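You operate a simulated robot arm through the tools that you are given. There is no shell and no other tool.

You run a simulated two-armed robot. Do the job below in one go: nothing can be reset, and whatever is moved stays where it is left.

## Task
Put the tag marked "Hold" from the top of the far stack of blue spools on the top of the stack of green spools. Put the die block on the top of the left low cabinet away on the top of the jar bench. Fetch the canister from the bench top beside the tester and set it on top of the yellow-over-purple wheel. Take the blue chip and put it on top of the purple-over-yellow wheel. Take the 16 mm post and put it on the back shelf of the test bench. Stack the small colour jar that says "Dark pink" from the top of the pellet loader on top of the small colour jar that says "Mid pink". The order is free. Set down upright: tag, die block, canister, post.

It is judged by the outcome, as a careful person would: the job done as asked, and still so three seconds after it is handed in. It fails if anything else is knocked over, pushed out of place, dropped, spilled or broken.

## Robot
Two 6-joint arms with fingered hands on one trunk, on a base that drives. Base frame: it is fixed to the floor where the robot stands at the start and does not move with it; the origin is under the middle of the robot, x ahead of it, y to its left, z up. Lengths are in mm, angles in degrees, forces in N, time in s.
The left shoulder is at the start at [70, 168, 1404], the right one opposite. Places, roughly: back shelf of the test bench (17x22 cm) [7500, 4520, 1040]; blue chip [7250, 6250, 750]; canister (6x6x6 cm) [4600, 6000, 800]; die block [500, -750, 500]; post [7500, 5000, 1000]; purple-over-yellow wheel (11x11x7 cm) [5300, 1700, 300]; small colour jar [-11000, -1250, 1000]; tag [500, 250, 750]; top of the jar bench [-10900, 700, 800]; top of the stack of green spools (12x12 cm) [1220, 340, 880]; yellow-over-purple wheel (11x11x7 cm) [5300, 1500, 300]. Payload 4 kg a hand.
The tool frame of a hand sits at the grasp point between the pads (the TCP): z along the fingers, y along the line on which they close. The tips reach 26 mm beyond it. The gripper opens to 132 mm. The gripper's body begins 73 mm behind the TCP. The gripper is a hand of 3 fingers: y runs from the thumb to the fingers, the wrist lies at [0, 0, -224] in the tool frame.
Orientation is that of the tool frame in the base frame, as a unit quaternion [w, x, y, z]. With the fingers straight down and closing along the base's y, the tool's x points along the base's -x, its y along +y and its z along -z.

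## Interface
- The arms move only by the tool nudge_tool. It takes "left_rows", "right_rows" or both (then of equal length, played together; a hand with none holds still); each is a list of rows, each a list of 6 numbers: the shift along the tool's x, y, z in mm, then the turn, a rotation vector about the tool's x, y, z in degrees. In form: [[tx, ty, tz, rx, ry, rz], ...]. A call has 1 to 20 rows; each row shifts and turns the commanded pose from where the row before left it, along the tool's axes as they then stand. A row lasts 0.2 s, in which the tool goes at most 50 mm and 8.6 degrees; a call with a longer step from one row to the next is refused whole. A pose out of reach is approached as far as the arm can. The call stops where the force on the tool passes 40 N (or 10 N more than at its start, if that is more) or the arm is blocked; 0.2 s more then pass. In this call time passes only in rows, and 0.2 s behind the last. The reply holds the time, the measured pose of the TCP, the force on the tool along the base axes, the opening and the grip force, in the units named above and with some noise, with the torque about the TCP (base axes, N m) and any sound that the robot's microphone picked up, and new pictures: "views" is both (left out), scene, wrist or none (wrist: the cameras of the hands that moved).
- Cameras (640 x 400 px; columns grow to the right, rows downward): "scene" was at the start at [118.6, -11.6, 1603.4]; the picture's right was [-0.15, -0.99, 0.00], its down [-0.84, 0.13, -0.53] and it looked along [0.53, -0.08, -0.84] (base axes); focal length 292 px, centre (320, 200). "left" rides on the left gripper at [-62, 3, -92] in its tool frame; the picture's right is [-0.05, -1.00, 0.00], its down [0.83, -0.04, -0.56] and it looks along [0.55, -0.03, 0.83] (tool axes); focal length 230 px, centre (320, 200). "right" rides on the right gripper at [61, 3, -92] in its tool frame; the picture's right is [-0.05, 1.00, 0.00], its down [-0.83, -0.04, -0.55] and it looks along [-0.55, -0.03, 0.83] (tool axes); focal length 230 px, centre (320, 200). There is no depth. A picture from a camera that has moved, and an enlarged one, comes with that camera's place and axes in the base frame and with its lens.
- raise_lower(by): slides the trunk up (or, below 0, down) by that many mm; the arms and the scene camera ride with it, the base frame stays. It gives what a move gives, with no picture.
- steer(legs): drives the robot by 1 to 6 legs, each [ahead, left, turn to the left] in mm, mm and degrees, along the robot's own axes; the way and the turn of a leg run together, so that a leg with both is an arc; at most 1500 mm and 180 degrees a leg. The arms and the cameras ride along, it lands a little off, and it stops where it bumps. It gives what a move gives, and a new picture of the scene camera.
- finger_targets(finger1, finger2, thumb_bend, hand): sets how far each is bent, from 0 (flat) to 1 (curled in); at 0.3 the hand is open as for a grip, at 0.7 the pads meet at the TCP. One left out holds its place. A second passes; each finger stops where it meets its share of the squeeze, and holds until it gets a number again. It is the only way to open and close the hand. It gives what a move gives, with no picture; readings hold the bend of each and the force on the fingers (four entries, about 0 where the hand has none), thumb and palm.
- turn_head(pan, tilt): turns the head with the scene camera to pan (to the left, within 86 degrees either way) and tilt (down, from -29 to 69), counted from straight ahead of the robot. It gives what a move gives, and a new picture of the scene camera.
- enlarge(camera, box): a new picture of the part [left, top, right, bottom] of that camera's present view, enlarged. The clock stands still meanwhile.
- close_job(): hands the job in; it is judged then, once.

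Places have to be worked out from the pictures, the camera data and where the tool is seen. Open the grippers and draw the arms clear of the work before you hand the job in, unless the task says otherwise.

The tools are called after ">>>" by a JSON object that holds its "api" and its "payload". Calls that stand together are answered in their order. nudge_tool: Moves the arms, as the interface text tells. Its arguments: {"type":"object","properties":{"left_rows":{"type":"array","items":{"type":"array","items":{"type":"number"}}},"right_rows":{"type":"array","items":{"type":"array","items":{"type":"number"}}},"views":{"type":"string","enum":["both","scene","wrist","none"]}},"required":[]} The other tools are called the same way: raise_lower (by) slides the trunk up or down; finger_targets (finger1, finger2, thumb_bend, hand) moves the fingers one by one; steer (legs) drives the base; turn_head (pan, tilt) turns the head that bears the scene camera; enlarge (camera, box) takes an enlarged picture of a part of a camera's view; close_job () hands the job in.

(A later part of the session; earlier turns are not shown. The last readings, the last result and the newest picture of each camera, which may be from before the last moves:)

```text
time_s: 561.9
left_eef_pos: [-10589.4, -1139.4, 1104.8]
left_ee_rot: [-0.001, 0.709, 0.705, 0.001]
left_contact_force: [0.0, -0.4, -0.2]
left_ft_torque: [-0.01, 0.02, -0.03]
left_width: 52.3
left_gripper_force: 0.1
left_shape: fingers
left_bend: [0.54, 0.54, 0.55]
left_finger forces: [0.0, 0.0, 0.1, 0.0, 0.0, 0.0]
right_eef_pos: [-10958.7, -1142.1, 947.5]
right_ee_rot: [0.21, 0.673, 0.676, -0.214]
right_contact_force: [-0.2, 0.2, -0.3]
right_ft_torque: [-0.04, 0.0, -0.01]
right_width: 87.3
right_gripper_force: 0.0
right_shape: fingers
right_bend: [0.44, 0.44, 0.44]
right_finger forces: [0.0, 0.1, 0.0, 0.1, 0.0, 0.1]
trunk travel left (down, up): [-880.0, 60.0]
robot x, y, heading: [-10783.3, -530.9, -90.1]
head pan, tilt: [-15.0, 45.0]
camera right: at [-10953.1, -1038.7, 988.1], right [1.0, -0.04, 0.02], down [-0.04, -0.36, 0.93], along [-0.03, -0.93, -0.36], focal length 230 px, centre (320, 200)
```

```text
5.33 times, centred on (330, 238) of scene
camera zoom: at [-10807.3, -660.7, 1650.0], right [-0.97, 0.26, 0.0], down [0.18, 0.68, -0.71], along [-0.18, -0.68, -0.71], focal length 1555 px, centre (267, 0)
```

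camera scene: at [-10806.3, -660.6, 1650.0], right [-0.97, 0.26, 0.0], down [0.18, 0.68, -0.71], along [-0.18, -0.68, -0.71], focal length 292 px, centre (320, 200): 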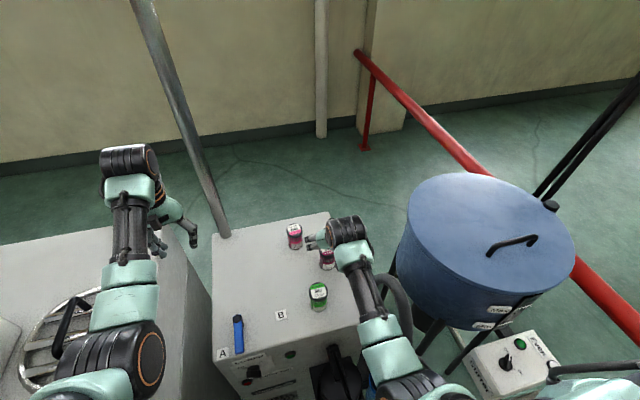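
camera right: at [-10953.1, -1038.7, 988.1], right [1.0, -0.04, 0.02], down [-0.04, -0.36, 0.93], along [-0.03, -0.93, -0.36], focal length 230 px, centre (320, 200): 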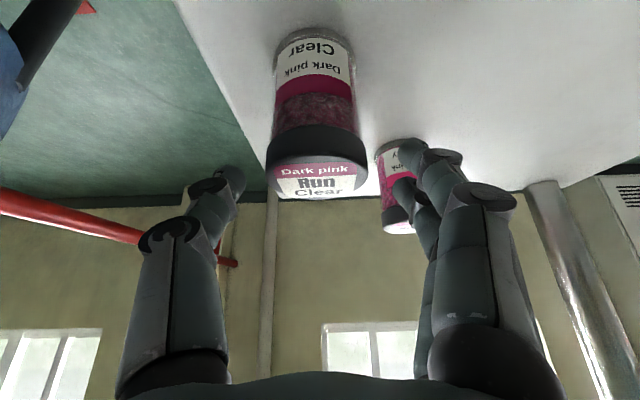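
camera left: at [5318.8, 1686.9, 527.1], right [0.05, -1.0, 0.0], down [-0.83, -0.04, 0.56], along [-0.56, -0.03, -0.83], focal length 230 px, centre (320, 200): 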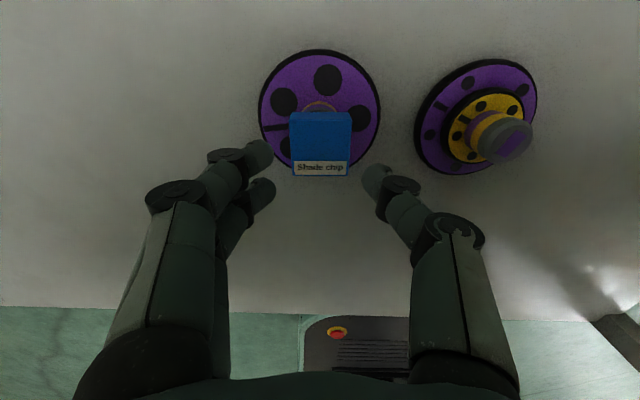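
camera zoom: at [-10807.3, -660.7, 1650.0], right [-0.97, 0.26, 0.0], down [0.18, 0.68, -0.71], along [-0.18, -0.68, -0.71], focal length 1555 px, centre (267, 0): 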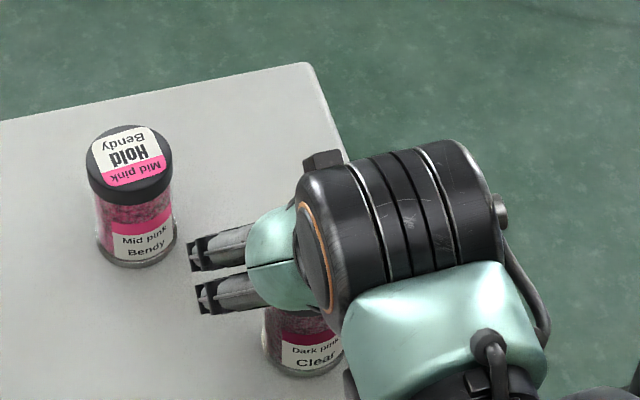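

The jar is centred between the fingers (axis x≈-10958, base z≈864). I descend the remaining 37 mm and close gently.

>>> {"api": "nudge_tool", "payload": {"right_rows": [[10.9, 0, 15.6, 0, 0, 0], [10.6, 0, 15.1, 0, 0, 0]], "views": "wrist"}}

>>> {"api": "finger_targets", "payload": {"hand": "right", "finger1": 0.64, "finger2": 0.64, "thumb_bend": 0.62}}

>>> {"api": "enlarge", "payload": {"camera": "right", "box": [160, 60, 480, 280]}}

```text
time_s: 562.5
left_eef_pos: [-10589.7, -1139.8, 1104.1]
left_ee_rot: [-0.001, 0.709, 0.706, 0.001]
left_contact_force: [0.1, -0.4, 0.0]
left_ft_torque: [-0.01, 0.02, 0.0]
left_width: 52.5
left_gripper_force: 0.0
left_shape: fingers
left_bend: [0.54, 0.54, 0.55]
left_finger forces: [0.0, 0.0, 0.1, 0.1, 0.0, 0.0]
right_eef_pos: [-10957.2, -1142.0, 910.9]
right_ee_rot: [0.21, 0.673, 0.676, -0.214]
right_contact_force: [0.6, 0.4, 0.1]
right_ft_torque: [-0.01, -0.01, 0.0]
right_width: 87.4
right_gripper_force: 0.0
right_shape: fingers
right_bend: [0.44, 0.44, 0.44]
right_finger forces: [0.0, 0.0, 0.0, 0.0, 0.0, 0.0]
trunk travel left (down, up): [-880.0, 60.0]
robot x, y, heading: [-10784.3, -530.6, -89.8]
head pan, tilt: [-15.0, 45.0]
camera right: at [-10954.0, -1039.3, 951.2], right [1.0, -0.04, 0.02], down [-0.04, -0.36, 0.93], along [-0.03, -0.93, -0.36], focal length 230 px, centre (320, 200)
```

right: 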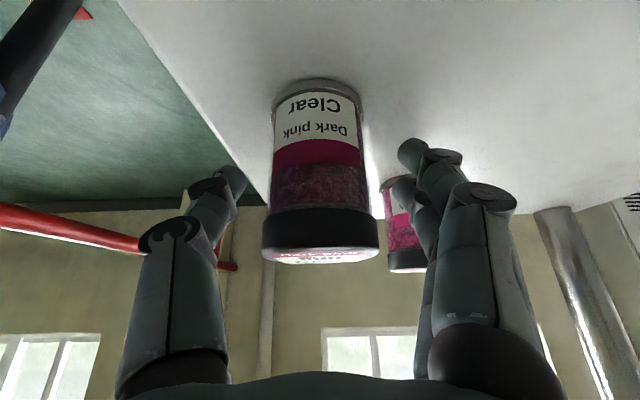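

```text
time_s: 563.5
left_eef_pos: [-10588.5, -1139.8, 1105.3]
left_ee_rot: [-0.001, 0.709, 0.705, 0.001]
left_contact_force: [-0.3, -0.7, 0.5]
left_ft_torque: [-0.05, 0.01, 0.02]
left_width: 52.2
left_gripper_force: 0.1
left_shape: fingers
left_bend: [0.54, 0.54, 0.55]
left_finger forces: [0.1, 0.1, 0.1, 0.0, 0.1, 0.1]
right_eef_pos: [-10958.0, -1141.9, 910.5]
right_ee_rot: [0.211, 0.672, 0.677, -0.213]
right_contact_force: [-0.3, 0.5, -0.3]
right_ft_torque: [0.0, -0.04, 0.0]
right_width: 45.7
right_gripper_force: 6.2
right_shape: fingers
right_bend: [0.57, 0.62, 0.59]
right_finger forces: [5.3, 1.7, 0.0, 0.1, 6.5, 0.0]
trunk travel left (down, up): [-880.0, 60.0]
robot x, y, heading: [-10783.9, -531.2, -90.0]
head pan, tilt: [-15.0, 45.0]
```

```text
1.82 times, centred on (320, 170) of right
camera zoom: at [-10953.9, -1038.9, 951.3], right [1.0, -0.04, 0.02], down [-0.04, -0.36, 0.93], along [-0.03, -0.93, -0.36], focal length 418 px, centre (320, 254)
```

zoom: 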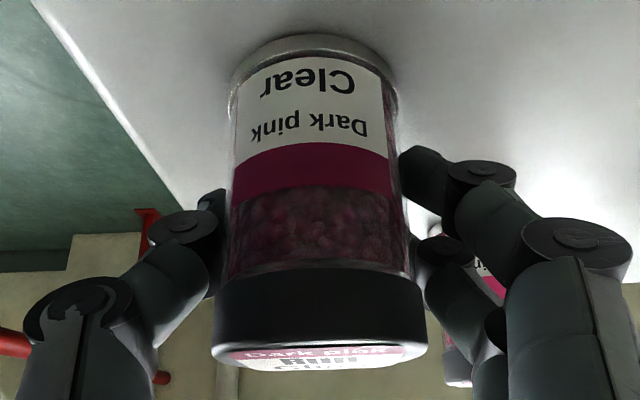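

The jar is held below its cap. I lift it slightly and check.

>>> {"api": "nudge_tool", "payload": {"right_rows": [[-5.7, 0, -8.2, 0, 0, 0], [-8.6, 0, -12.3, 0, 0, 0]], "views": "wrist"}}

>>> {"api": "enlarge", "payload": {"camera": "scene", "box": [280, 200, 380, 275]}}

```text
time_s: 564.1
left_eef_pos: [-10588.1, -1139.0, 1105.8]
left_ee_rot: [-0.001, 0.709, 0.705, 0.001]
left_contact_force: [0.4, -1.2, -0.5]
left_ft_torque: [0.0, 0.01, -0.01]
left_width: 52.5
left_gripper_force: 0.0
left_shape: fingers
left_bend: [0.54, 0.54, 0.55]
left_finger forces: [0.0, 0.0, 0.0, 0.0, 0.0, 0.0]
right_eef_pos: [-10958.3, -1141.1, 937.1]
right_ee_rot: [0.211, 0.672, 0.677, -0.214]
right_contact_force: [0.4, 1.2, -1.7]
right_ft_torque: [0.01, -0.02, 0.01]
right_width: 45.7
right_gripper_force: 5.9
right_shape: fingers
right_bend: [0.57, 0.62, 0.59]
right_finger forces: [5.1, 1.3, 0.0, 0.0, 5.8, 0.1]
trunk travel left (down, up): [-880.0, 60.0]
robot x, y, heading: [-10785.6, -536.2, -90.2]
head pan, tilt: [-15.0, 45.0]
camera right: at [-10953.4, -1038.6, 976.4], right [1.0, -0.04, 0.02], down [-0.04, -0.36, 0.93], along [-0.03, -0.93, -0.37], focal length 230 px, centre (320, 200)
```

right: 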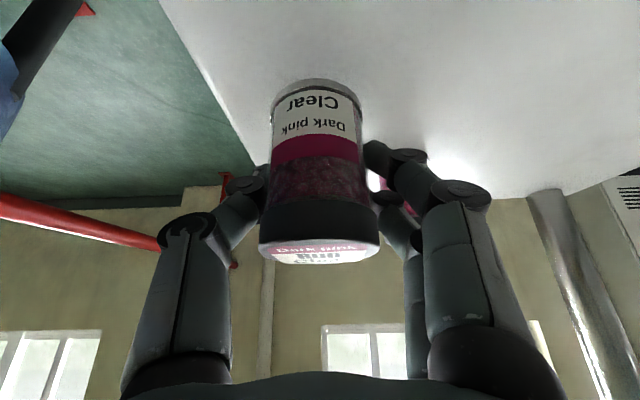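

```text
5.33 times, centred on (330, 238) of scene
camera zoom: at [-10807.4, -660.4, 1650.0], right [-0.97, 0.26, 0.0], down [0.18, 0.68, -0.71], along [-0.18, -0.68, -0.71], focal length 1555 px, centre (267, 0)
```

zoom: 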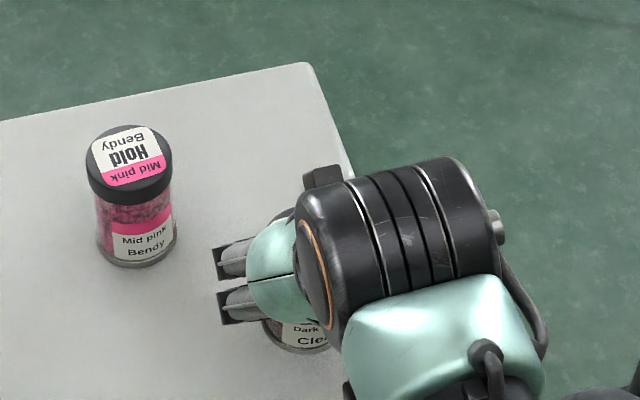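

The jar hangs securely. I raise it 60 mm, then back 30 mm and strafe 82 mm so the mid pink jar lies straight ahead of the right hand.

>>> {"api": "nudge_tool", "payload": {"right_rows": [[-11.5, 0, -16.4, 0, 0, 0], [-11.5, 0, -16.4, 0, 0, 0], [-11.5, 0, -16.4, 0, 0, 0]], "views": "none"}}

>>> {"api": "steer", "payload": {"legs": [[-30, 0, 0], [0, 82, 0]]}}

>>> {"api": "enlarge", "payload": {"camera": "right", "box": [0, 0, 640, 400]}}

>>> {"api": "enlarge", "payload": {"camera": "scene", "box": [280, 180, 400, 280]}}

```text
time_s: 564.9
left_eef_pos: [-10590.3, -1140.1, 1105.8]
left_ee_rot: [-0.001, 0.709, 0.706, 0.002]
left_contact_force: [0.2, -0.5, 0.4]
left_ft_torque: [0.0, -0.01, 0.01]
left_width: 52.5
left_gripper_force: 0.1
left_shape: fingers
left_bend: [0.54, 0.54, 0.55]
left_finger forces: [0.0, 0.0, 0.1, 0.1, 0.0, 0.1]
right_eef_pos: [-10957.5, -1141.9, 996.2]
right_ee_rot: [0.209, 0.672, 0.677, -0.214]
right_contact_force: [0.2, -0.1, -0.6]
right_ft_torque: [0.0, 0.01, -0.04]
right_width: 45.7
right_gripper_force: 6.1
right_shape: fingers
right_bend: [0.57, 0.62, 0.59]
right_finger forces: [5.2, 1.3, 0.0, 0.0, 5.8, 0.1]
trunk travel left (down, up): [-880.0, 60.0]
robot x, y, heading: [-10784.4, -532.5, -90.0]
head pan, tilt: [-15.0, 45.0]
```

```text
time_s: 566.4
left_eef_pos: [-10514.7, -1111.9, 1104.0]
left_ee_rot: [-0.001, 0.709, 0.705, 0.002]
left_contact_force: [-0.8, 0.3, 0.3]
left_ft_torque: [0.05, -0.07, -0.01]
left_width: 52.5
left_gripper_force: 0.1
left_shape: fingers
left_bend: [0.54, 0.54, 0.55]
left_finger forces: [0.0, 0.0, 0.1, 0.0, 0.0, 0.0]
right_eef_pos: [-10882.3, -1113.5, 993.7]
right_ee_rot: [0.211, 0.673, 0.676, -0.213]
right_contact_force: [0.0, 0.0, -1.9]
right_ft_torque: [0.0, -0.02, 0.03]
right_width: 45.7
right_gripper_force: 6.5
right_shape: fingers
right_bend: [0.57, 0.62, 0.59]
right_finger forces: [5.2, 1.4, 0.0, 0.0, 6.0, 0.1]
trunk travel left (down, up): [-880.0, 60.0]
robot x, y, heading: [-10706.6, -501.3, -89.9]
head pan, tilt: [-15.0, 45.0]
camera scene: at [-10734.2, -634.1, 1649.6], right [-0.97, 0.26, 0.0], down [0.19, 0.68, -0.7], along [-0.18, -0.68, -0.71], focal length 292 px, centre (320, 200)
```

scene: 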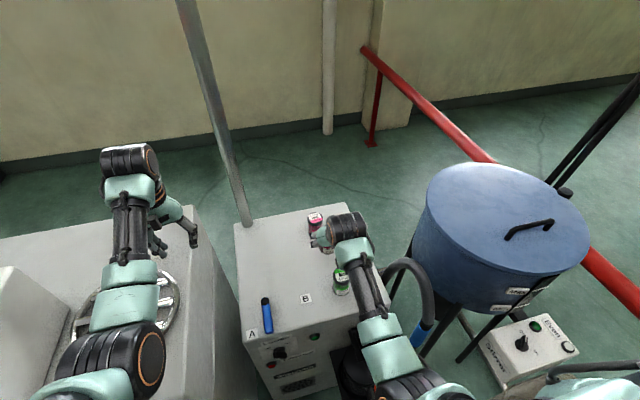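

```text
1.00 times, centred on (320, 200) of right (not enlarged: the box is as wide or as high as the picture)
camera zoom: at [-10878.2, -1011.1, 1034.9], right [1.0, -0.04, 0.03], down [-0.04, -0.37, 0.93], along [-0.03, -0.93, -0.37], focal length 230 px, centre (320, 200)
```

zoom: 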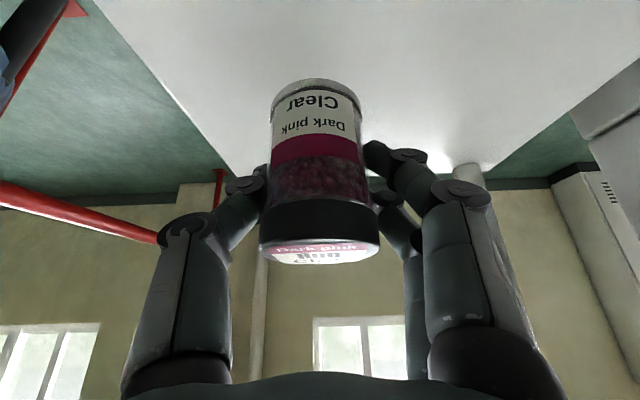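

```text
4.00 times, centred on (340, 230) of scene
camera zoom: at [-10734.2, -634.1, 1649.6], right [-0.97, 0.26, 0.0], down [0.19, 0.68, -0.7], along [-0.18, -0.68, -0.71], focal length 1166 px, centre (240, 80)
```

zoom: 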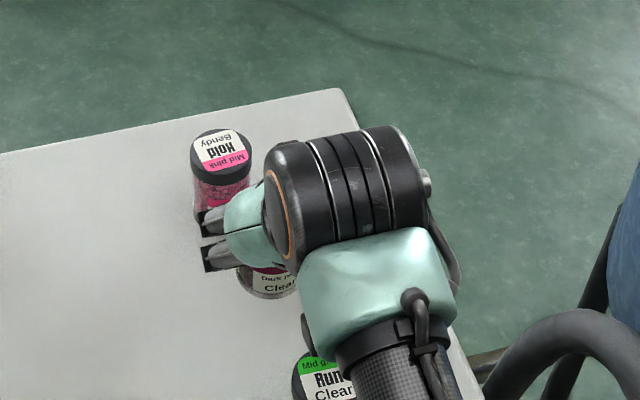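

The held jar hides the mid pink jar from the wrist camera. I check whether the left camera sees it.

>>> {"api": "enlarge", "payload": {"camera": "left", "box": [0, 0, 640, 400]}}

>>> {"api": "turn_head", "payload": {"pan": 0, "tilt": 45}}

>>> {"api": "enlarge", "payload": {"camera": "scene", "box": [350, 170, 470, 270]}}

```text
1.00 times, centred on (320, 200) of left (not enlarged: the box is as wide or as high as the picture)
camera zoom: at [-10512.9, -1173.3, 1196.9], right [-1.0, -0.04, 0.0], down [-0.04, 0.83, 0.56], along [-0.02, 0.56, -0.83], focal length 230 px, centre (320, 200)
```

zoom: 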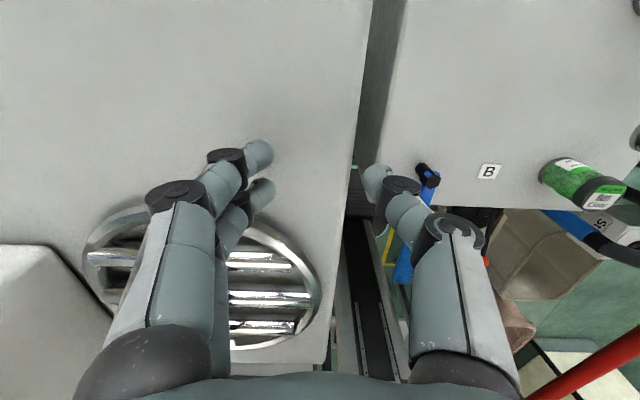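

```text
time_s: 567.2
left_eef_pos: [-10509.4, -1109.4, 1105.1]
left_ee_rot: [-0.001, 0.71, 0.705, -0.001]
left_contact_force: [0.1, 0.4, -0.3]
left_ft_torque: [-0.03, 0.05, -0.05]
left_width: 52.2
left_gripper_force: 0.0
left_shape: fingers
left_bend: [0.54, 0.54, 0.55]
left_finger forces: [0.0, 0.1, 0.0, 0.0, 0.0, 0.0]
right_eef_pos: [-10876.6, -1112.6, 995.8]
right_ee_rot: [0.209, 0.672, 0.677, -0.215]
right_contact_force: [0.2, -0.9, -1.5]
right_ft_torque: [-0.01, 0.01, -0.01]
right_width: 45.5
right_gripper_force: 6.0
right_shape: fingers
right_bend: [0.57, 0.62, 0.59]
right_finger forces: [5.2, 1.3, 0.1, 0.0, 5.8, 0.0]
trunk travel left (down, up): [-880.0, 60.0]
robot x, y, heading: [-10705.5, -499.7, -90.1]
head pan, tilt: [0.0, 45.0]
camera scene: at [-10704.0, -633.6, 1650.0], right [-1.0, 0.0, 0.0], down [0.0, 0.71, -0.71], along [0.0, -0.71, -0.71], focal length 292 px, centre (320, 200)
```

scene: 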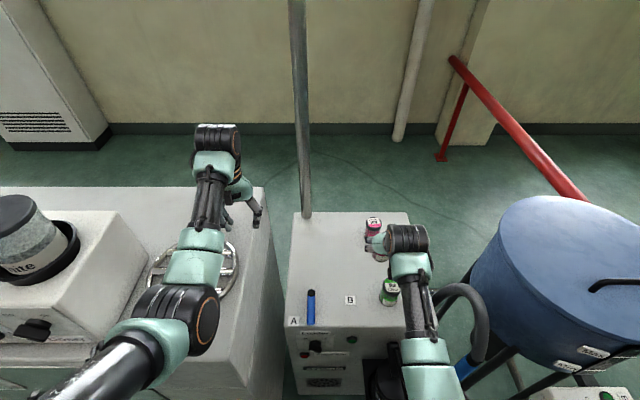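

```text
4.00 times, centred on (410, 220) of scene
camera zoom: at [-10704.0, -633.6, 1650.0], right [-1.0, 0.0, 0.0], down [0.0, 0.71, -0.71], along [0.0, -0.71, -0.71], focal length 1166 px, centre (-40, 120)
```

zoom: 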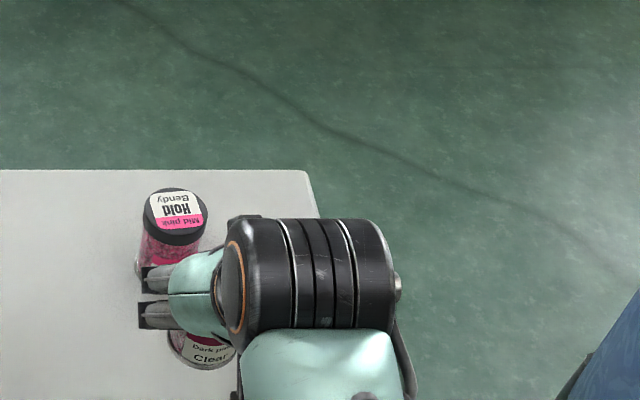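

I enlarge strongly to measure the offset between the held jar and the mid pink jar in the same picture.

>>> {"api": "enlarge", "payload": {"camera": "scene", "box": [360, 210, 400, 266]}}

```text
7.14 times, centred on (380, 238) of scene
camera zoom: at [-10704.0, -633.6, 1650.0], right [-1.0, 0.0, 0.0], down [0.0, 0.71, -0.71], along [0.0, -0.71, -0.71], focal length 2083 px, centre (-109, -71)
```

zoom: 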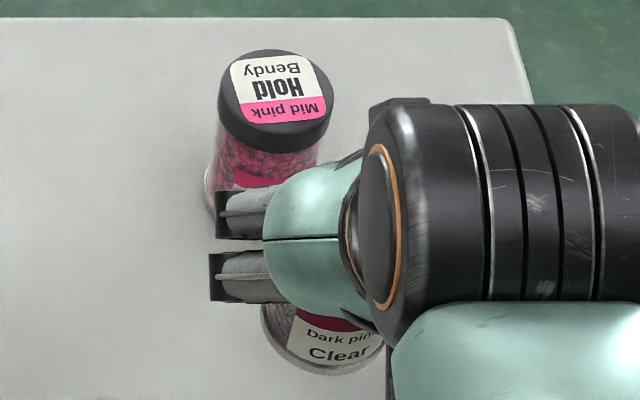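

The estimates differ by about a centimetre, so I want a side view: I open the left hand and turn it −90° so that its camera looks across at both jars.

>>> {"api": "finger_targets", "payload": {"hand": "left", "finger1": 0.25, "finger2": 0.25, "thumb_bend": 0.25}}

>>> {"api": "nudge_tool", "payload": {"left_rows": [[0, 0, 0, 0, 0, -8.2], [0, 0, 0, 0, 0, -8.2], [0, 0, 0, 0, 0, -8.2], [0, 0, 0, 0, 0, -8.2], [0, 0, 0, 0, 0, -8.2], [0, 0, 0, 0, 0, -8.2], [0, 0, 0, 0, 0, -8.2], [0, 0, 0, 0, 0, -8.2], [0, 0, 0, 0, 0, -8.2], [0, 0, 0, 0, 0, -8.2], [0, 0, 0, 0, 0, -8.0]], "views": "wrist"}}

```text
time_s: 568.2
left_eef_pos: [-10510.9, -1111.1, 1104.2]
left_ee_rot: [0.0, 0.71, 0.705, 0.001]
left_contact_force: [-0.3, -0.8, -0.7]
left_ft_torque: [-0.06, -0.01, 0.01]
left_width: 144.5
left_gripper_force: 0.0
left_shape: fingers
left_bend: [0.25, 0.25, 0.25]
left_finger forces: [0.0, 0.0, 0.0, 0.0, 0.0, 0.1]
right_eef_pos: [-10879.9, -1111.8, 996.1]
right_ee_rot: [0.211, 0.673, 0.676, -0.215]
right_contact_force: [0.5, 0.3, -1.7]
right_ft_torque: [0.03, 0.02, 0.01]
right_width: 45.5
right_gripper_force: 6.2
right_shape: fingers
right_bend: [0.57, 0.62, 0.59]
right_finger forces: [5.1, 1.3, 0.1, 0.0, 5.8, 0.0]
trunk travel left (down, up): [-880.0, 60.0]
robot x, y, heading: [-10708.9, -499.3, -90.0]
head pan, tilt: [0.0, 45.0]
```

```text
time_s: 570.6
left_eef_pos: [-10506.0, -1108.3, 1104.7]
left_ee_rot: [0.001, 0.079, 0.997, 0.0]
left_contact_force: [-0.2, -2.1, 4.1]
left_ft_torque: [0.24, -0.02, -0.03]
left_width: 144.5
left_gripper_force: 2.2
left_shape: fingers
left_bend: [0.26, 0.25, 0.25]
left_finger forces: [2.0, 1.6, 0.1, 0.1, 0.1, 0.0]
left hand out of reach, approached as far as the arm can: row 10, 11
right_eef_pos: [-10879.1, -1112.9, 996.0]
right_ee_rot: [0.21, 0.673, 0.676, -0.214]
right_contact_force: [0.1, 0.7, -0.9]
right_ft_torque: [0.01, -0.01, 0.03]
right_width: 45.5
right_gripper_force: 6.2
right_shape: fingers
right_bend: [0.57, 0.62, 0.59]
right_finger forces: [5.1, 1.2, 0.0, 0.1, 5.9, 0.0]
trunk travel left (down, up): [-880.0, 60.0]
robot x, y, heading: [-10710.4, -501.3, -89.8]
head pan, tilt: [0.0, 45.0]
camera left: at [-10445.6, -1114.8, 1197.1], right [-0.11, -0.99, 0.0], down [-0.83, 0.09, 0.55], along [-0.55, 0.06, -0.83], focal length 230 px, centre (320, 200)
```

left: 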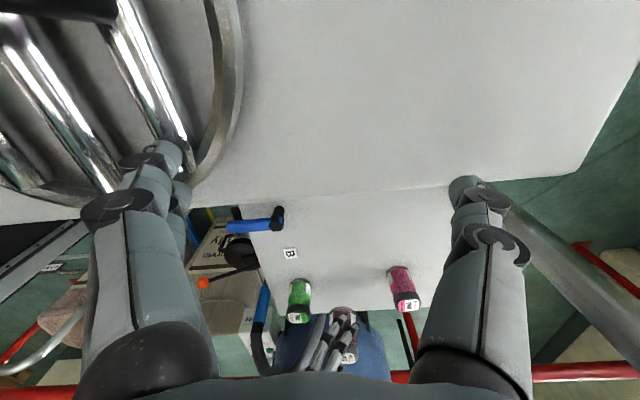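

The opened left fingers brush the grille box lightly (2 N), so I lift the left hand 15 mm and then enlarge this side view.

>>> {"api": "nudge_tool", "payload": {"left_rows": [[0, 0, -15, 0, 0, 0]], "views": "none"}}

>>> {"api": "enlarge", "payload": {"camera": "left", "box": [270, 250, 440, 380]}}

>>> {"api": "enlarge", "payload": {"camera": "left", "box": [310, 260, 430, 360]}}

```text
time_s: 571.0
left_eef_pos: [-10505.7, -1116.3, 1111.5]
left_ee_rot: [0.002, 0.08, 0.997, 0.001]
left_contact_force: [-0.2, -0.4, 0.0]
left_ft_torque: [0.03, 0.02, 0.01]
left_width: 144.4
left_gripper_force: 0.0
left_shape: fingers
left_bend: [0.25, 0.25, 0.25]
left_finger forces: [0.1, 0.0, 0.0, 0.1, 0.0, 0.0]
left hand out of reach, approached as far as the arm can: row 1
right_eef_pos: [-10877.5, -1112.9, 996.0]
right_ee_rot: [0.21, 0.672, 0.676, -0.215]
right_contact_force: [0.2, -0.3, -2.5]
right_ft_torque: [-0.02, -0.03, -0.02]
right_width: 45.2
right_gripper_force: 6.3
right_shape: fingers
right_bend: [0.57, 0.62, 0.59]
right_finger forces: [5.0, 1.1, 0.1, 0.0, 5.8, 0.0]
trunk travel left (down, up): [-880.0, 60.0]
robot x, y, heading: [-10705.3, -497.6, -90.1]
head pan, tilt: [0.0, 45.0]
```

```text
3.08 times, centred on (355, 315) of left
camera zoom: at [-10445.0, -1122.1, 1204.9], right [-0.11, -0.99, 0.0], down [-0.83, 0.09, 0.55], along [-0.55, 0.06, -0.83], focal length 708 px, centre (212, -154)
```

zoom: 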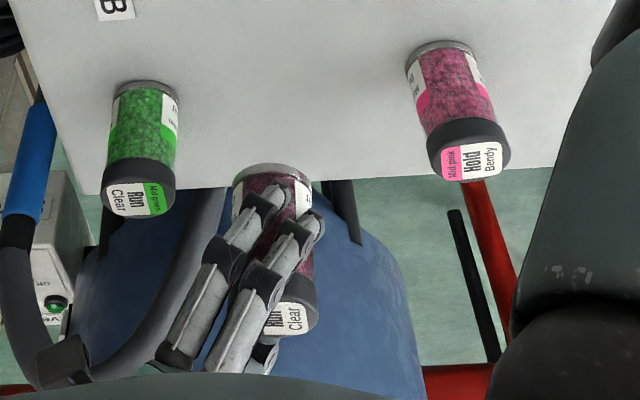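

```text
4.00 times, centred on (370, 310) of left
camera zoom: at [-10445.0, -1122.1, 1204.9], right [-0.11, -0.99, 0.0], down [-0.83, 0.09, 0.55], along [-0.55, 0.06, -0.83], focal length 920 px, centre (120, -240)
```

zoom: 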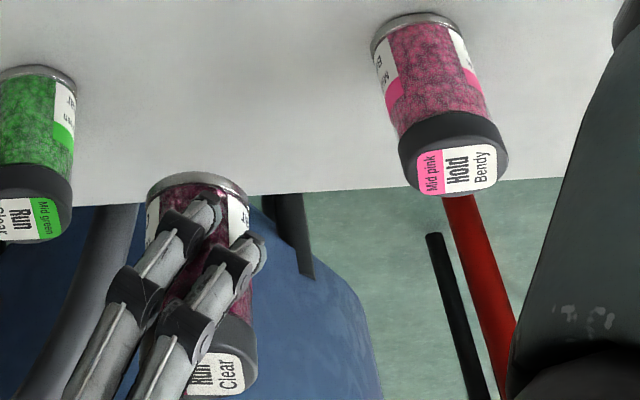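

The side view settles it: mid pink is at y≈-1241, the held jar's base at y≈-1113, and the held jar leans back about 5°. I tilt the hand 5° further forward to set it upright and look again.

>>> {"api": "nudge_tool", "payload": {"right_rows": [[0, 0, 0, 0, -5, 0]], "views": "none"}}

>>> {"api": "enlarge", "payload": {"camera": "left", "box": [310, 260, 430, 360]}}

```text
time_s: 571.4
left_eef_pos: [-10505.5, -1115.1, 1113.2]
left_ee_rot: [0.001, 0.08, 0.997, 0.0]
left_contact_force: [1.1, 0.2, -0.2]
left_ft_torque: [0.02, 0.0, -0.01]
left_width: 144.3
left_gripper_force: 0.0
left_shape: fingers
left_bend: [0.25, 0.25, 0.25]
left_finger forces: [0.1, 0.1, 0.0, 0.0, 0.0, 0.1]
right_eef_pos: [-10879.4, -1114.0, 997.1]
right_ee_rot: [0.239, 0.663, 0.666, -0.245]
right_contact_force: [-0.2, -0.7, -1.0]
right_ft_torque: [-0.01, 0.01, 0.0]
right_width: 45.8
right_gripper_force: 5.9
right_shape: fingers
right_bend: [0.57, 0.62, 0.59]
right_finger forces: [5.0, 1.1, 0.0, 0.0, 5.6, 0.0]
trunk travel left (down, up): [-880.0, 60.0]
robot x, y, heading: [-10707.8, -503.7, -90.0]
head pan, tilt: [0.0, 45.0]
```

```text
4.00 times, centred on (370, 310) of left
camera zoom: at [-10445.2, -1121.2, 1206.0], right [-0.11, -0.99, 0.0], down [-0.83, 0.09, 0.55], along [-0.55, 0.06, -0.83], focal length 920 px, centre (120, -240)
```

zoom: 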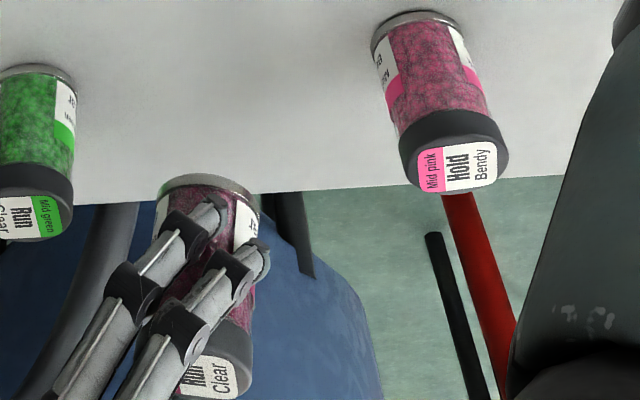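

That went the wrong way: the base moved forward. I tilt back by 10° (to 30° in all) so the jar stands upright.

>>> {"api": "nudge_tool", "payload": {"right_rows": [[0, 0, 0, 0, 5, 0], [0, 0, 0, 0, 5, 0]], "views": "none"}}

>>> {"api": "enlarge", "payload": {"camera": "left", "box": [310, 260, 430, 360]}}

>>> {"api": "enlarge", "payload": {"camera": "scene", "box": [360, 210, 400, 266]}}

```text
time_s: 572.0
left_eef_pos: [-10506.0, -1117.6, 1112.7]
left_ee_rot: [0.002, 0.082, 0.997, 0.0]
left_contact_force: [-0.2, 0.3, 0.2]
left_ft_torque: [-0.02, -0.01, 0.01]
left_width: 144.8
left_gripper_force: 0.0
left_shape: fingers
left_bend: [0.25, 0.25, 0.25]
left_finger forces: [0.0, 0.1, 0.0, 0.0, 0.0, 0.1]
right_eef_pos: [-10876.7, -1113.5, 995.9]
right_ee_rot: [0.182, 0.682, 0.684, -0.184]
right_contact_force: [-0.6, -0.1, -1.6]
right_ft_torque: [-0.01, 0.01, -0.02]
right_width: 45.3
right_gripper_force: 6.0
right_shape: fingers
right_bend: [0.57, 0.63, 0.59]
right_finger forces: [5.1, 0.9, 0.0, 0.0, 5.5, 0.1]
trunk travel left (down, up): [-880.0, 60.0]
robot x, y, heading: [-10708.8, -503.1, -90.1]
head pan, tilt: [0.0, 45.0]
```

```text
4.00 times, centred on (370, 310) of left
camera zoom: at [-10445.2, -1122.7, 1205.2], right [-0.11, -0.99, 0.0], down [-0.83, 0.09, 0.55], along [-0.55, 0.06, -0.83], focal length 920 px, centre (120, -240)
```

zoom: 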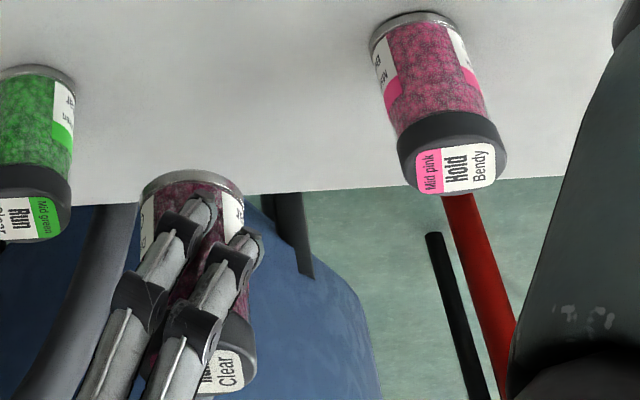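

```text
7.14 times, centred on (380, 238) of scene
camera zoom: at [-10706.0, -634.9, 1649.9], right [-1.0, 0.0, 0.0], down [0.0, 0.71, -0.71], along [0.0, -0.71, -0.71], focal length 2083 px, centre (-109, -71)
```

zoom: 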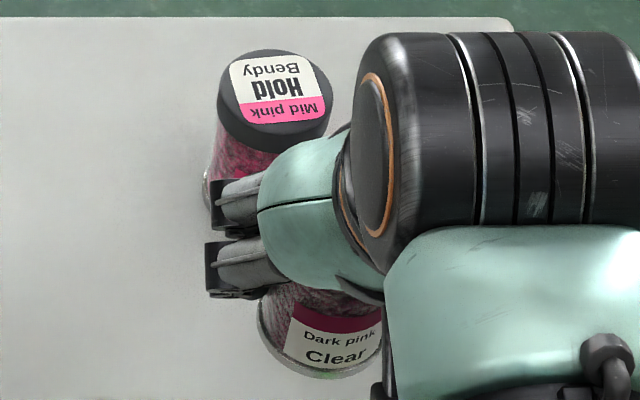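

Nearly upright now (about 2.7° left) and 3 mm off in x. I correct both and begin moving forward over the mid pink jar.

>>> {"api": "nudge_tool", "payload": {"right_rows": [[0, -3, 0, 0, 2.5, 0], [-22.2, 0, 11.5, 0, 0, 0], [-22.2, 0, 11.5, 0, 0, 0], [-22.2, 0, 11.5, 0, 0, 0]], "views": "none"}}

>>> {"api": "enlarge", "payload": {"camera": "left", "box": [310, 260, 430, 360]}}

```text
time_s: 573.0
left_eef_pos: [-10506.2, -1116.9, 1113.0]
left_ee_rot: [0.002, 0.081, 0.997, 0.0]
left_contact_force: [-0.1, 0.2, 1.3]
left_ft_torque: [0.02, 0.02, 0.0]
left_width: 144.6
left_gripper_force: 0.0
left_shape: fingers
left_bend: [0.25, 0.25, 0.25]
left_finger forces: [0.0, 0.0, 0.1, 0.1, 0.1, 0.1]
right_eef_pos: [-10882.7, -1187.6, 996.0]
right_ee_rot: [0.164, 0.686, 0.688, -0.169]
right_contact_force: [-0.5, -0.7, -2.2]
right_ft_torque: [-0.02, 0.02, -0.03]
right_width: 45.0
right_gripper_force: 5.6
right_shape: fingers
right_bend: [0.57, 0.63, 0.59]
right_finger forces: [4.9, 0.8, 0.1, 0.0, 5.4, 0.0]
trunk travel left (down, up): [-880.0, 60.0]
robot x, y, heading: [-10708.8, -500.2, -89.9]
head pan, tilt: [0.0, 45.0]
```

```text
4.00 times, centred on (370, 310) of left
camera zoom: at [-10445.3, -1122.8, 1205.1], right [-0.11, -0.99, 0.0], down [-0.83, 0.09, 0.55], along [-0.55, 0.06, -0.83], focal length 920 px, centre (120, -240)
```

zoom: 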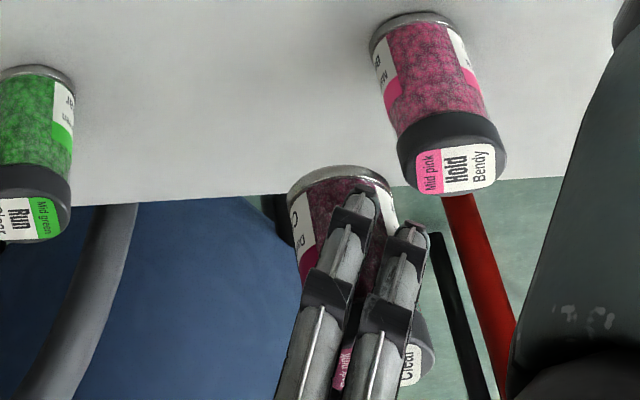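

The held jar is upright now, 57 mm short of the mid pink jar. I move the rest of the way.

>>> {"api": "nudge_tool", "payload": {"right_rows": [[-16.9, 0, 8.8, 0, 0, 0], [-16.9, 0, 8.8, 0, 0, 0], [-16.9, 0, 8.8, 0, 0, 0]], "views": "none"}}

>>> {"api": "enlarge", "payload": {"camera": "left", "box": [340, 240, 460, 340]}}

>>> {"api": "enlarge", "payload": {"camera": "scene", "box": [355, 190, 415, 250]}}

```text
time_s: 573.8
left_eef_pos: [-10505.4, -1116.4, 1111.8]
left_ee_rot: [0.002, 0.08, 0.997, 0.0]
left_contact_force: [0.2, -0.4, -0.6]
left_ft_torque: [-0.03, 0.0, -0.02]
left_width: 144.5
left_gripper_force: 0.2
left_shape: fingers
left_bend: [0.25, 0.25, 0.25]
left_finger forces: [0.1, 0.1, 0.1, 0.0, 0.1, 0.0]
right_eef_pos: [-10881.5, -1246.1, 995.3]
right_ee_rot: [0.165, 0.686, 0.688, -0.171]
right_contact_force: [-0.1, -0.1, -1.9]
right_ft_torque: [-0.01, 0.01, -0.02]
right_width: 45.0
right_gripper_force: 5.2
right_shape: fingers
right_bend: [0.57, 0.63, 0.59]
right_finger forces: [5.0, 0.9, 0.0, 0.0, 5.4, 0.1]
trunk travel left (down, up): [-880.0, 60.0]
robot x, y, heading: [-10705.5, -503.0, -89.9]
head pan, tilt: [0.0, 45.0]
```

```text
4.00 times, centred on (400, 290) of left
camera zoom: at [-10445.1, -1122.7, 1205.2], right [-0.11, -0.99, 0.0], down [-0.83, 0.09, 0.55], along [-0.55, 0.06, -0.83], focal length 920 px, centre (0, -160)
```

zoom: 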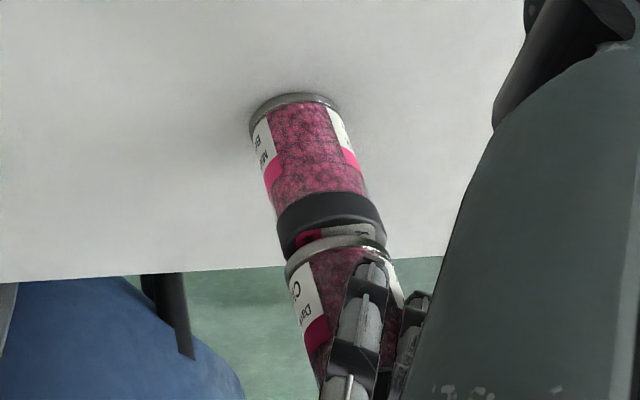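

```text
6.67 times, centred on (385, 220) of scene
camera zoom: at [-10706.0, -634.8, 1649.9], right [-1.0, 0.0, 0.0], down [0.0, 0.71, -0.71], along [0.0, -0.71, -0.71], focal length 1944 px, centre (-113, 67)
```

zoom: 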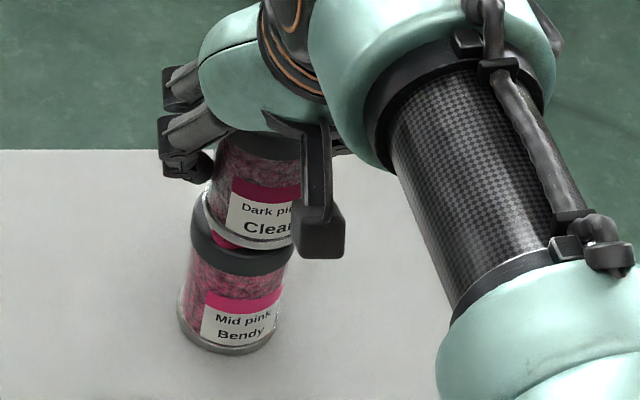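

Aligned within about 2 mm in both directions. I shift 2 mm and lower the jar in small steps.

>>> {"api": "nudge_tool", "payload": {"right_rows": [[3.7, 2, 7.1, 0, 0, 0]], "views": "none"}}

>>> {"api": "nudge_tool", "payload": {"right_rows": [[1.85, 0, 3.55, 0, 0, 0]], "views": "none"}}

>>> {"api": "nudge_tool", "payload": {"right_rows": [[0.92, 0, 1.77, 0, 0, 0]], "views": "none"}}

>>> {"api": "enlarge", "payload": {"camera": "left", "box": [340, 240, 460, 340]}}

```text
time_s: 574.2
left_eef_pos: [-10505.3, -1115.4, 1111.8]
left_ee_rot: [0.001, 0.081, 0.997, 0.0]
left_contact_force: [-1.0, 0.2, -0.3]
left_ft_torque: [0.02, 0.01, 0.0]
left_width: 144.7
left_gripper_force: 0.0
left_shape: fingers
left_bend: [0.25, 0.25, 0.25]
left_finger forces: [0.0, 0.1, 0.1, 0.0, 0.1, 0.0]
right_eef_pos: [-10879.4, -1244.7, 990.0]
right_ee_rot: [0.166, 0.685, 0.689, -0.171]
right_contact_force: [-0.9, -0.2, 2.5]
right_ft_torque: [0.03, 0.03, 0.01]
right_width: 44.8
right_gripper_force: 6.2
right_shape: fingers
right_bend: [0.57, 0.63, 0.59]
right_finger forces: [5.1, 0.8, 0.0, 0.0, 6.2, 0.0]
trunk travel left (down, up): [-880.0, 60.0]
robot x, y, heading: [-10705.0, -501.5, -89.9]
head pan, tilt: [0.0, 45.0]
```

```text
time_s: 574.6
left_eef_pos: [-10505.4, -1114.1, 1114.2]
left_ee_rot: [0.002, 0.081, 0.997, -0.001]
left_contact_force: [0.3, 0.0, 0.5]
left_ft_torque: [0.04, 0.03, -0.01]
left_width: 144.6
left_gripper_force: 0.0
left_shape: fingers
left_bend: [0.25, 0.25, 0.25]
left_finger forces: [0.1, 0.0, 0.0, 0.0, 0.0, 0.1]
right_eef_pos: [-10879.2, -1244.8, 987.4]
right_ee_rot: [0.168, 0.685, 0.688, -0.172]
right_contact_force: [-1.2, -1.3, 9.0]
right_ft_torque: [-0.03, -0.02, 0.02]
right_width: 44.4
right_gripper_force: 7.0
right_shape: fingers
right_bend: [0.59, 0.63, 0.59]
right_finger forces: [6.0, 0.7, 0.0, 0.0, 7.5, 0.0]
trunk travel left (down, up): [-880.0, 60.0]
robot x, y, heading: [-10707.1, -506.0, -90.3]
head pan, tilt: [0.0, 45.0]
```

```text
time_s: 575.0
left_eef_pos: [-10506.6, -1116.1, 1112.8]
left_ee_rot: [0.002, 0.081, 0.997, -0.001]
left_contact_force: [-0.1, -0.7, 0.6]
left_ft_torque: [0.01, 0.01, -0.03]
left_width: 144.5
left_gripper_force: 0.1
left_shape: fingers
left_bend: [0.25, 0.25, 0.25]
left_finger forces: [0.0, 0.0, 0.0, 0.0, 0.0, 0.0]
right_eef_pos: [-10879.5, -1245.0, 985.2]
right_ee_rot: [0.166, 0.685, 0.688, -0.171]
right_contact_force: [-0.3, -3.0, 8.5]
right_ft_torque: [-0.06, -0.04, -0.01]
right_width: 44.0
right_gripper_force: 5.9
right_shape: fingers
right_bend: [0.59, 0.64, 0.6]
right_finger forces: [6.0, 0.2, 0.0, 0.1, 7.2, 0.0]
trunk travel left (down, up): [-880.0, 60.0]
robot x, y, heading: [-10703.6, -497.4, -90.3]
head pan, tilt: [0.0, 45.0]
```

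```text
4.00 times, centred on (400, 290) of left
camera zoom: at [-10445.1, -1121.1, 1206.2], right [-0.11, -0.99, 0.0], down [-0.83, 0.09, 0.55], along [-0.55, 0.06, -0.83], focal length 920 px, centre (0, -160)
```

zoom: 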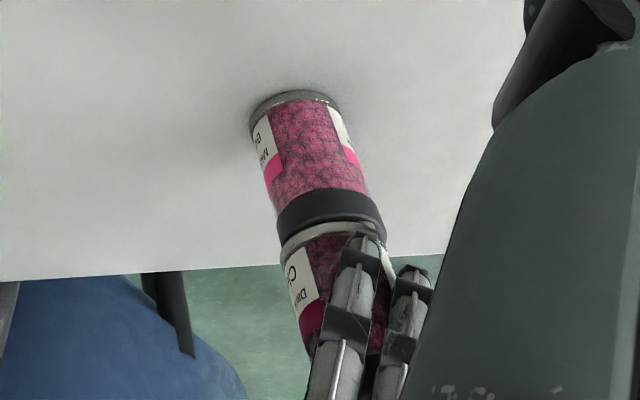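

Jar on jar with about 8 N. I ease off 1.5 mm and open the fingers slightly.

>>> {"api": "nudge_tool", "payload": {"right_rows": [[-0.7, 0, -1.4, 0, 0, 0]], "views": "none"}}

>>> {"api": "finger_targets", "payload": {"hand": "right", "finger1": 0.53, "finger2": 0.55, "thumb_bend": 0.54}}

>>> {"api": "enlarge", "payload": {"camera": "left", "box": [340, 240, 460, 340]}}

>>> {"api": "enlarge", "payload": {"camera": "scene", "box": [355, 190, 415, 250]}}

>>> {"api": "enlarge", "payload": {"camera": "right", "box": [160, 60, 480, 280]}}

```text
time_s: 575.4
left_eef_pos: [-10506.1, -1116.1, 1112.3]
left_ee_rot: [0.001, 0.081, 0.997, 0.0]
left_contact_force: [-0.2, 0.5, 0.4]
left_ft_torque: [-0.01, 0.05, 0.04]
left_width: 144.6
left_gripper_force: 0.1
left_shape: fingers
left_bend: [0.25, 0.25, 0.25]
left_finger forces: [0.0, 0.1, 0.2, 0.1, 0.0, 0.0]
right_eef_pos: [-10878.6, -1244.0, 984.9]
right_ee_rot: [0.164, 0.686, 0.688, -0.17]
right_contact_force: [-0.9, -2.8, 7.9]
right_ft_torque: [-0.04, -0.02, -0.03]
right_width: 43.9
right_gripper_force: 6.4
right_shape: fingers
right_bend: [0.59, 0.64, 0.6]
right_finger forces: [6.0, 0.2, 0.0, 0.1, 6.8, 0.0]
trunk travel left (down, up): [-880.0, 60.0]
robot x, y, heading: [-10699.3, -498.9, -89.8]
head pan, tilt: [0.0, 45.0]
```

```text
time_s: 576.4
left_eef_pos: [-10506.1, -1115.2, 1111.3]
left_ee_rot: [0.001, 0.08, 0.997, 0.0]
left_contact_force: [-0.3, 0.0, -0.4]
left_ft_torque: [-0.01, -0.04, 0.02]
left_width: 144.6
left_gripper_force: 0.0
left_shape: fingers
left_bend: [0.25, 0.25, 0.25]
left_finger forces: [0.0, 0.1, 0.1, 0.1, 0.0, 0.0]
right_eef_pos: [-10878.8, -1244.8, 984.2]
right_ee_rot: [0.166, 0.685, 0.689, -0.169]
right_contact_force: [0.0, 0.1, 0.5]
right_ft_torque: [-0.01, 0.01, 0.0]
right_width: 55.4
right_gripper_force: 0.0
right_shape: fingers
right_bend: [0.53, 0.55, 0.54]
right_finger forces: [0.0, 0.1, 0.0, 0.0, 0.0, 0.0]
trunk travel left (down, up): [-880.0, 60.0]
robot x, y, heading: [-10703.2, -499.2, -89.8]
head pan, tilt: [0.0, 45.0]
```

```text
4.00 times, centred on (400, 290) of left
camera zoom: at [-10445.2, -1122.0, 1205.6], right [-0.11, -0.99, 0.0], down [-0.83, 0.09, 0.55], along [-0.55, 0.06, -0.83], focal length 920 px, centre (0, -160)
```

zoom: 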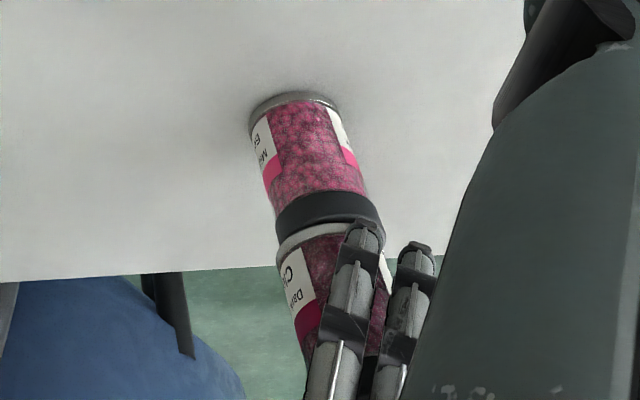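

```text
6.67 times, centred on (385, 220) of scene
camera zoom: at [-10706.1, -633.8, 1650.0], right [-1.0, 0.0, 0.0], down [0.0, 0.71, -0.71], along [0.0, -0.71, -0.71], focal length 1944 px, centre (-113, 67)
```

zoom: 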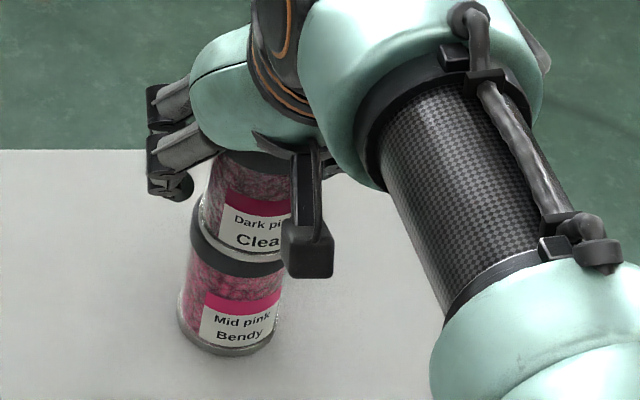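

```text
1.82 times, centred on (320, 170) of right
camera zoom: at [-10874.3, -1147.4, 1037.3], right [1.0, -0.04, 0.02], down [-0.04, -0.48, 0.88], along [-0.03, -0.88, -0.48], focal length 418 px, centre (320, 254)
```

zoom: 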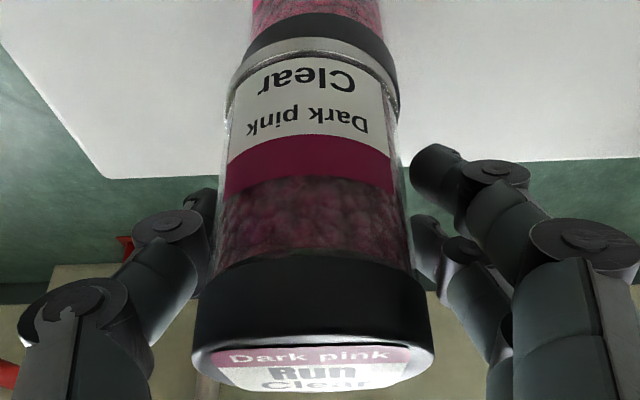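

The stack stands by itself. I open the hand wide and withdraw upward and back.

>>> {"api": "finger_targets", "payload": {"hand": "right", "finger1": 0.42, "finger2": 0.42, "thumb_bend": 0.42}}

>>> {"api": "nudge_tool", "payload": {"right_rows": [[0, 0, -15, 0, 0, 0], [0, 0, -20, 0, 0, 0], [0, 0, -25, 0, 0, 0], [0, 0, -25, 0, 0, 0]], "views": "both"}}

>>> {"api": "enlarge", "payload": {"camera": "left", "box": [340, 240, 460, 340]}}

```text
time_s: 577.4
left_eef_pos: [-10506.1, -1115.6, 1112.2]
left_ee_rot: [0.001, 0.081, 0.997, 0.0]
left_contact_force: [-0.5, -0.2, -0.3]
left_ft_torque: [0.03, -0.01, -0.01]
left_width: 144.7
left_gripper_force: 0.0
left_shape: fingers
left_bend: [0.25, 0.25, 0.25]
left_finger forces: [0.0, 0.0, 0.0, 0.0, 0.0, 0.0]
right_eef_pos: [-10878.3, -1243.6, 984.0]
right_ee_rot: [0.166, 0.685, 0.689, -0.171]
right_contact_force: [0.0, -1.1, -0.7]
right_ft_torque: [-0.02, 0.0, -0.01]
right_width: 94.5
right_gripper_force: 0.0
right_shape: fingers
right_bend: [0.42, 0.42, 0.42]
right_finger forces: [0.1, 0.0, 0.0, 0.0, 0.0, 0.0]
trunk travel left (down, up): [-880.0, 60.0]
robot x, y, heading: [-10702.0, -501.3, -90.2]
head pan, tilt: [0.0, 45.0]
```

```text
time_s: 578.4
left_eef_pos: [-10505.7, -1115.4, 1113.5]
left_ee_rot: [0.001, 0.082, 0.997, 0.0]
left_contact_force: [-0.2, 0.3, 0.3]
left_ft_torque: [0.0, -0.01, -0.01]
left_width: 144.7
left_gripper_force: 0.1
left_shape: fingers
left_bend: [0.25, 0.25, 0.25]
left_finger forces: [0.0, 0.0, 0.0, 0.0, 0.1, 0.0]
right_eef_pos: [-10877.4, -1204.0, 1060.8]
right_ee_rot: [0.165, 0.685, 0.689, -0.17]
right_contact_force: [-0.2, -0.5, 0.4]
right_ft_torque: [0.02, 0.01, 0.01]
right_width: 94.1
right_gripper_force: 0.0
right_shape: fingers
right_bend: [0.42, 0.42, 0.42]
right_finger forces: [0.1, 0.0, 0.1, 0.1, 0.1, 0.0]
trunk travel left (down, up): [-880.0, 60.0]
robot x, y, heading: [-10708.9, -501.1, -90.1]
head pan, tilt: [0.0, 45.0]
camera scene: at [-10705.9, -632.9, 1650.1], right [-1.0, 0.0, 0.0], down [0.0, 0.71, -0.71], along [0.0, -0.71, -0.71], focal length 292 px, centre (320, 200)
camera right: at [-10873.7, -1107.4, 1114.5], right [1.0, -0.04, 0.02], down [-0.03, -0.48, 0.88], along [-0.03, -0.88, -0.48], focal length 230 px, centre (320, 200)
```

scene: 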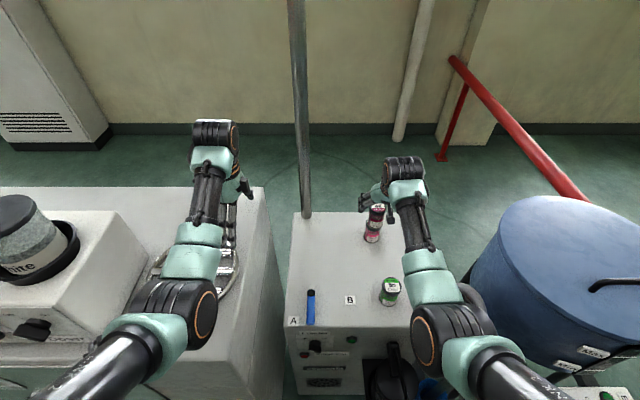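
right: 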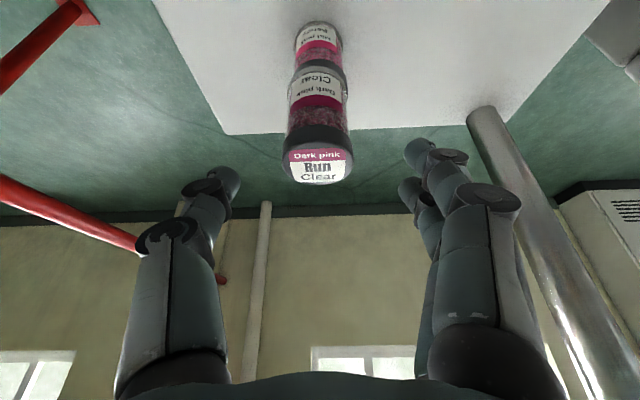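

```text
4.00 times, centred on (400, 290) of left
camera zoom: at [-10445.0, -1121.3, 1206.0], right [-0.11, -0.99, 0.0], down [-0.83, 0.09, 0.55], along [-0.55, 0.06, -0.83], focal length 920 px, centre (0, -160)
```

zoom: 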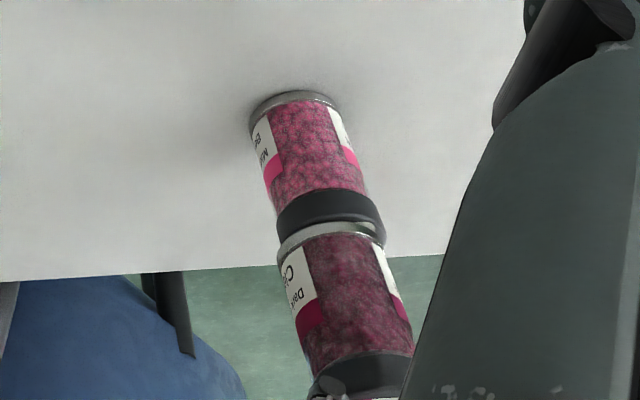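

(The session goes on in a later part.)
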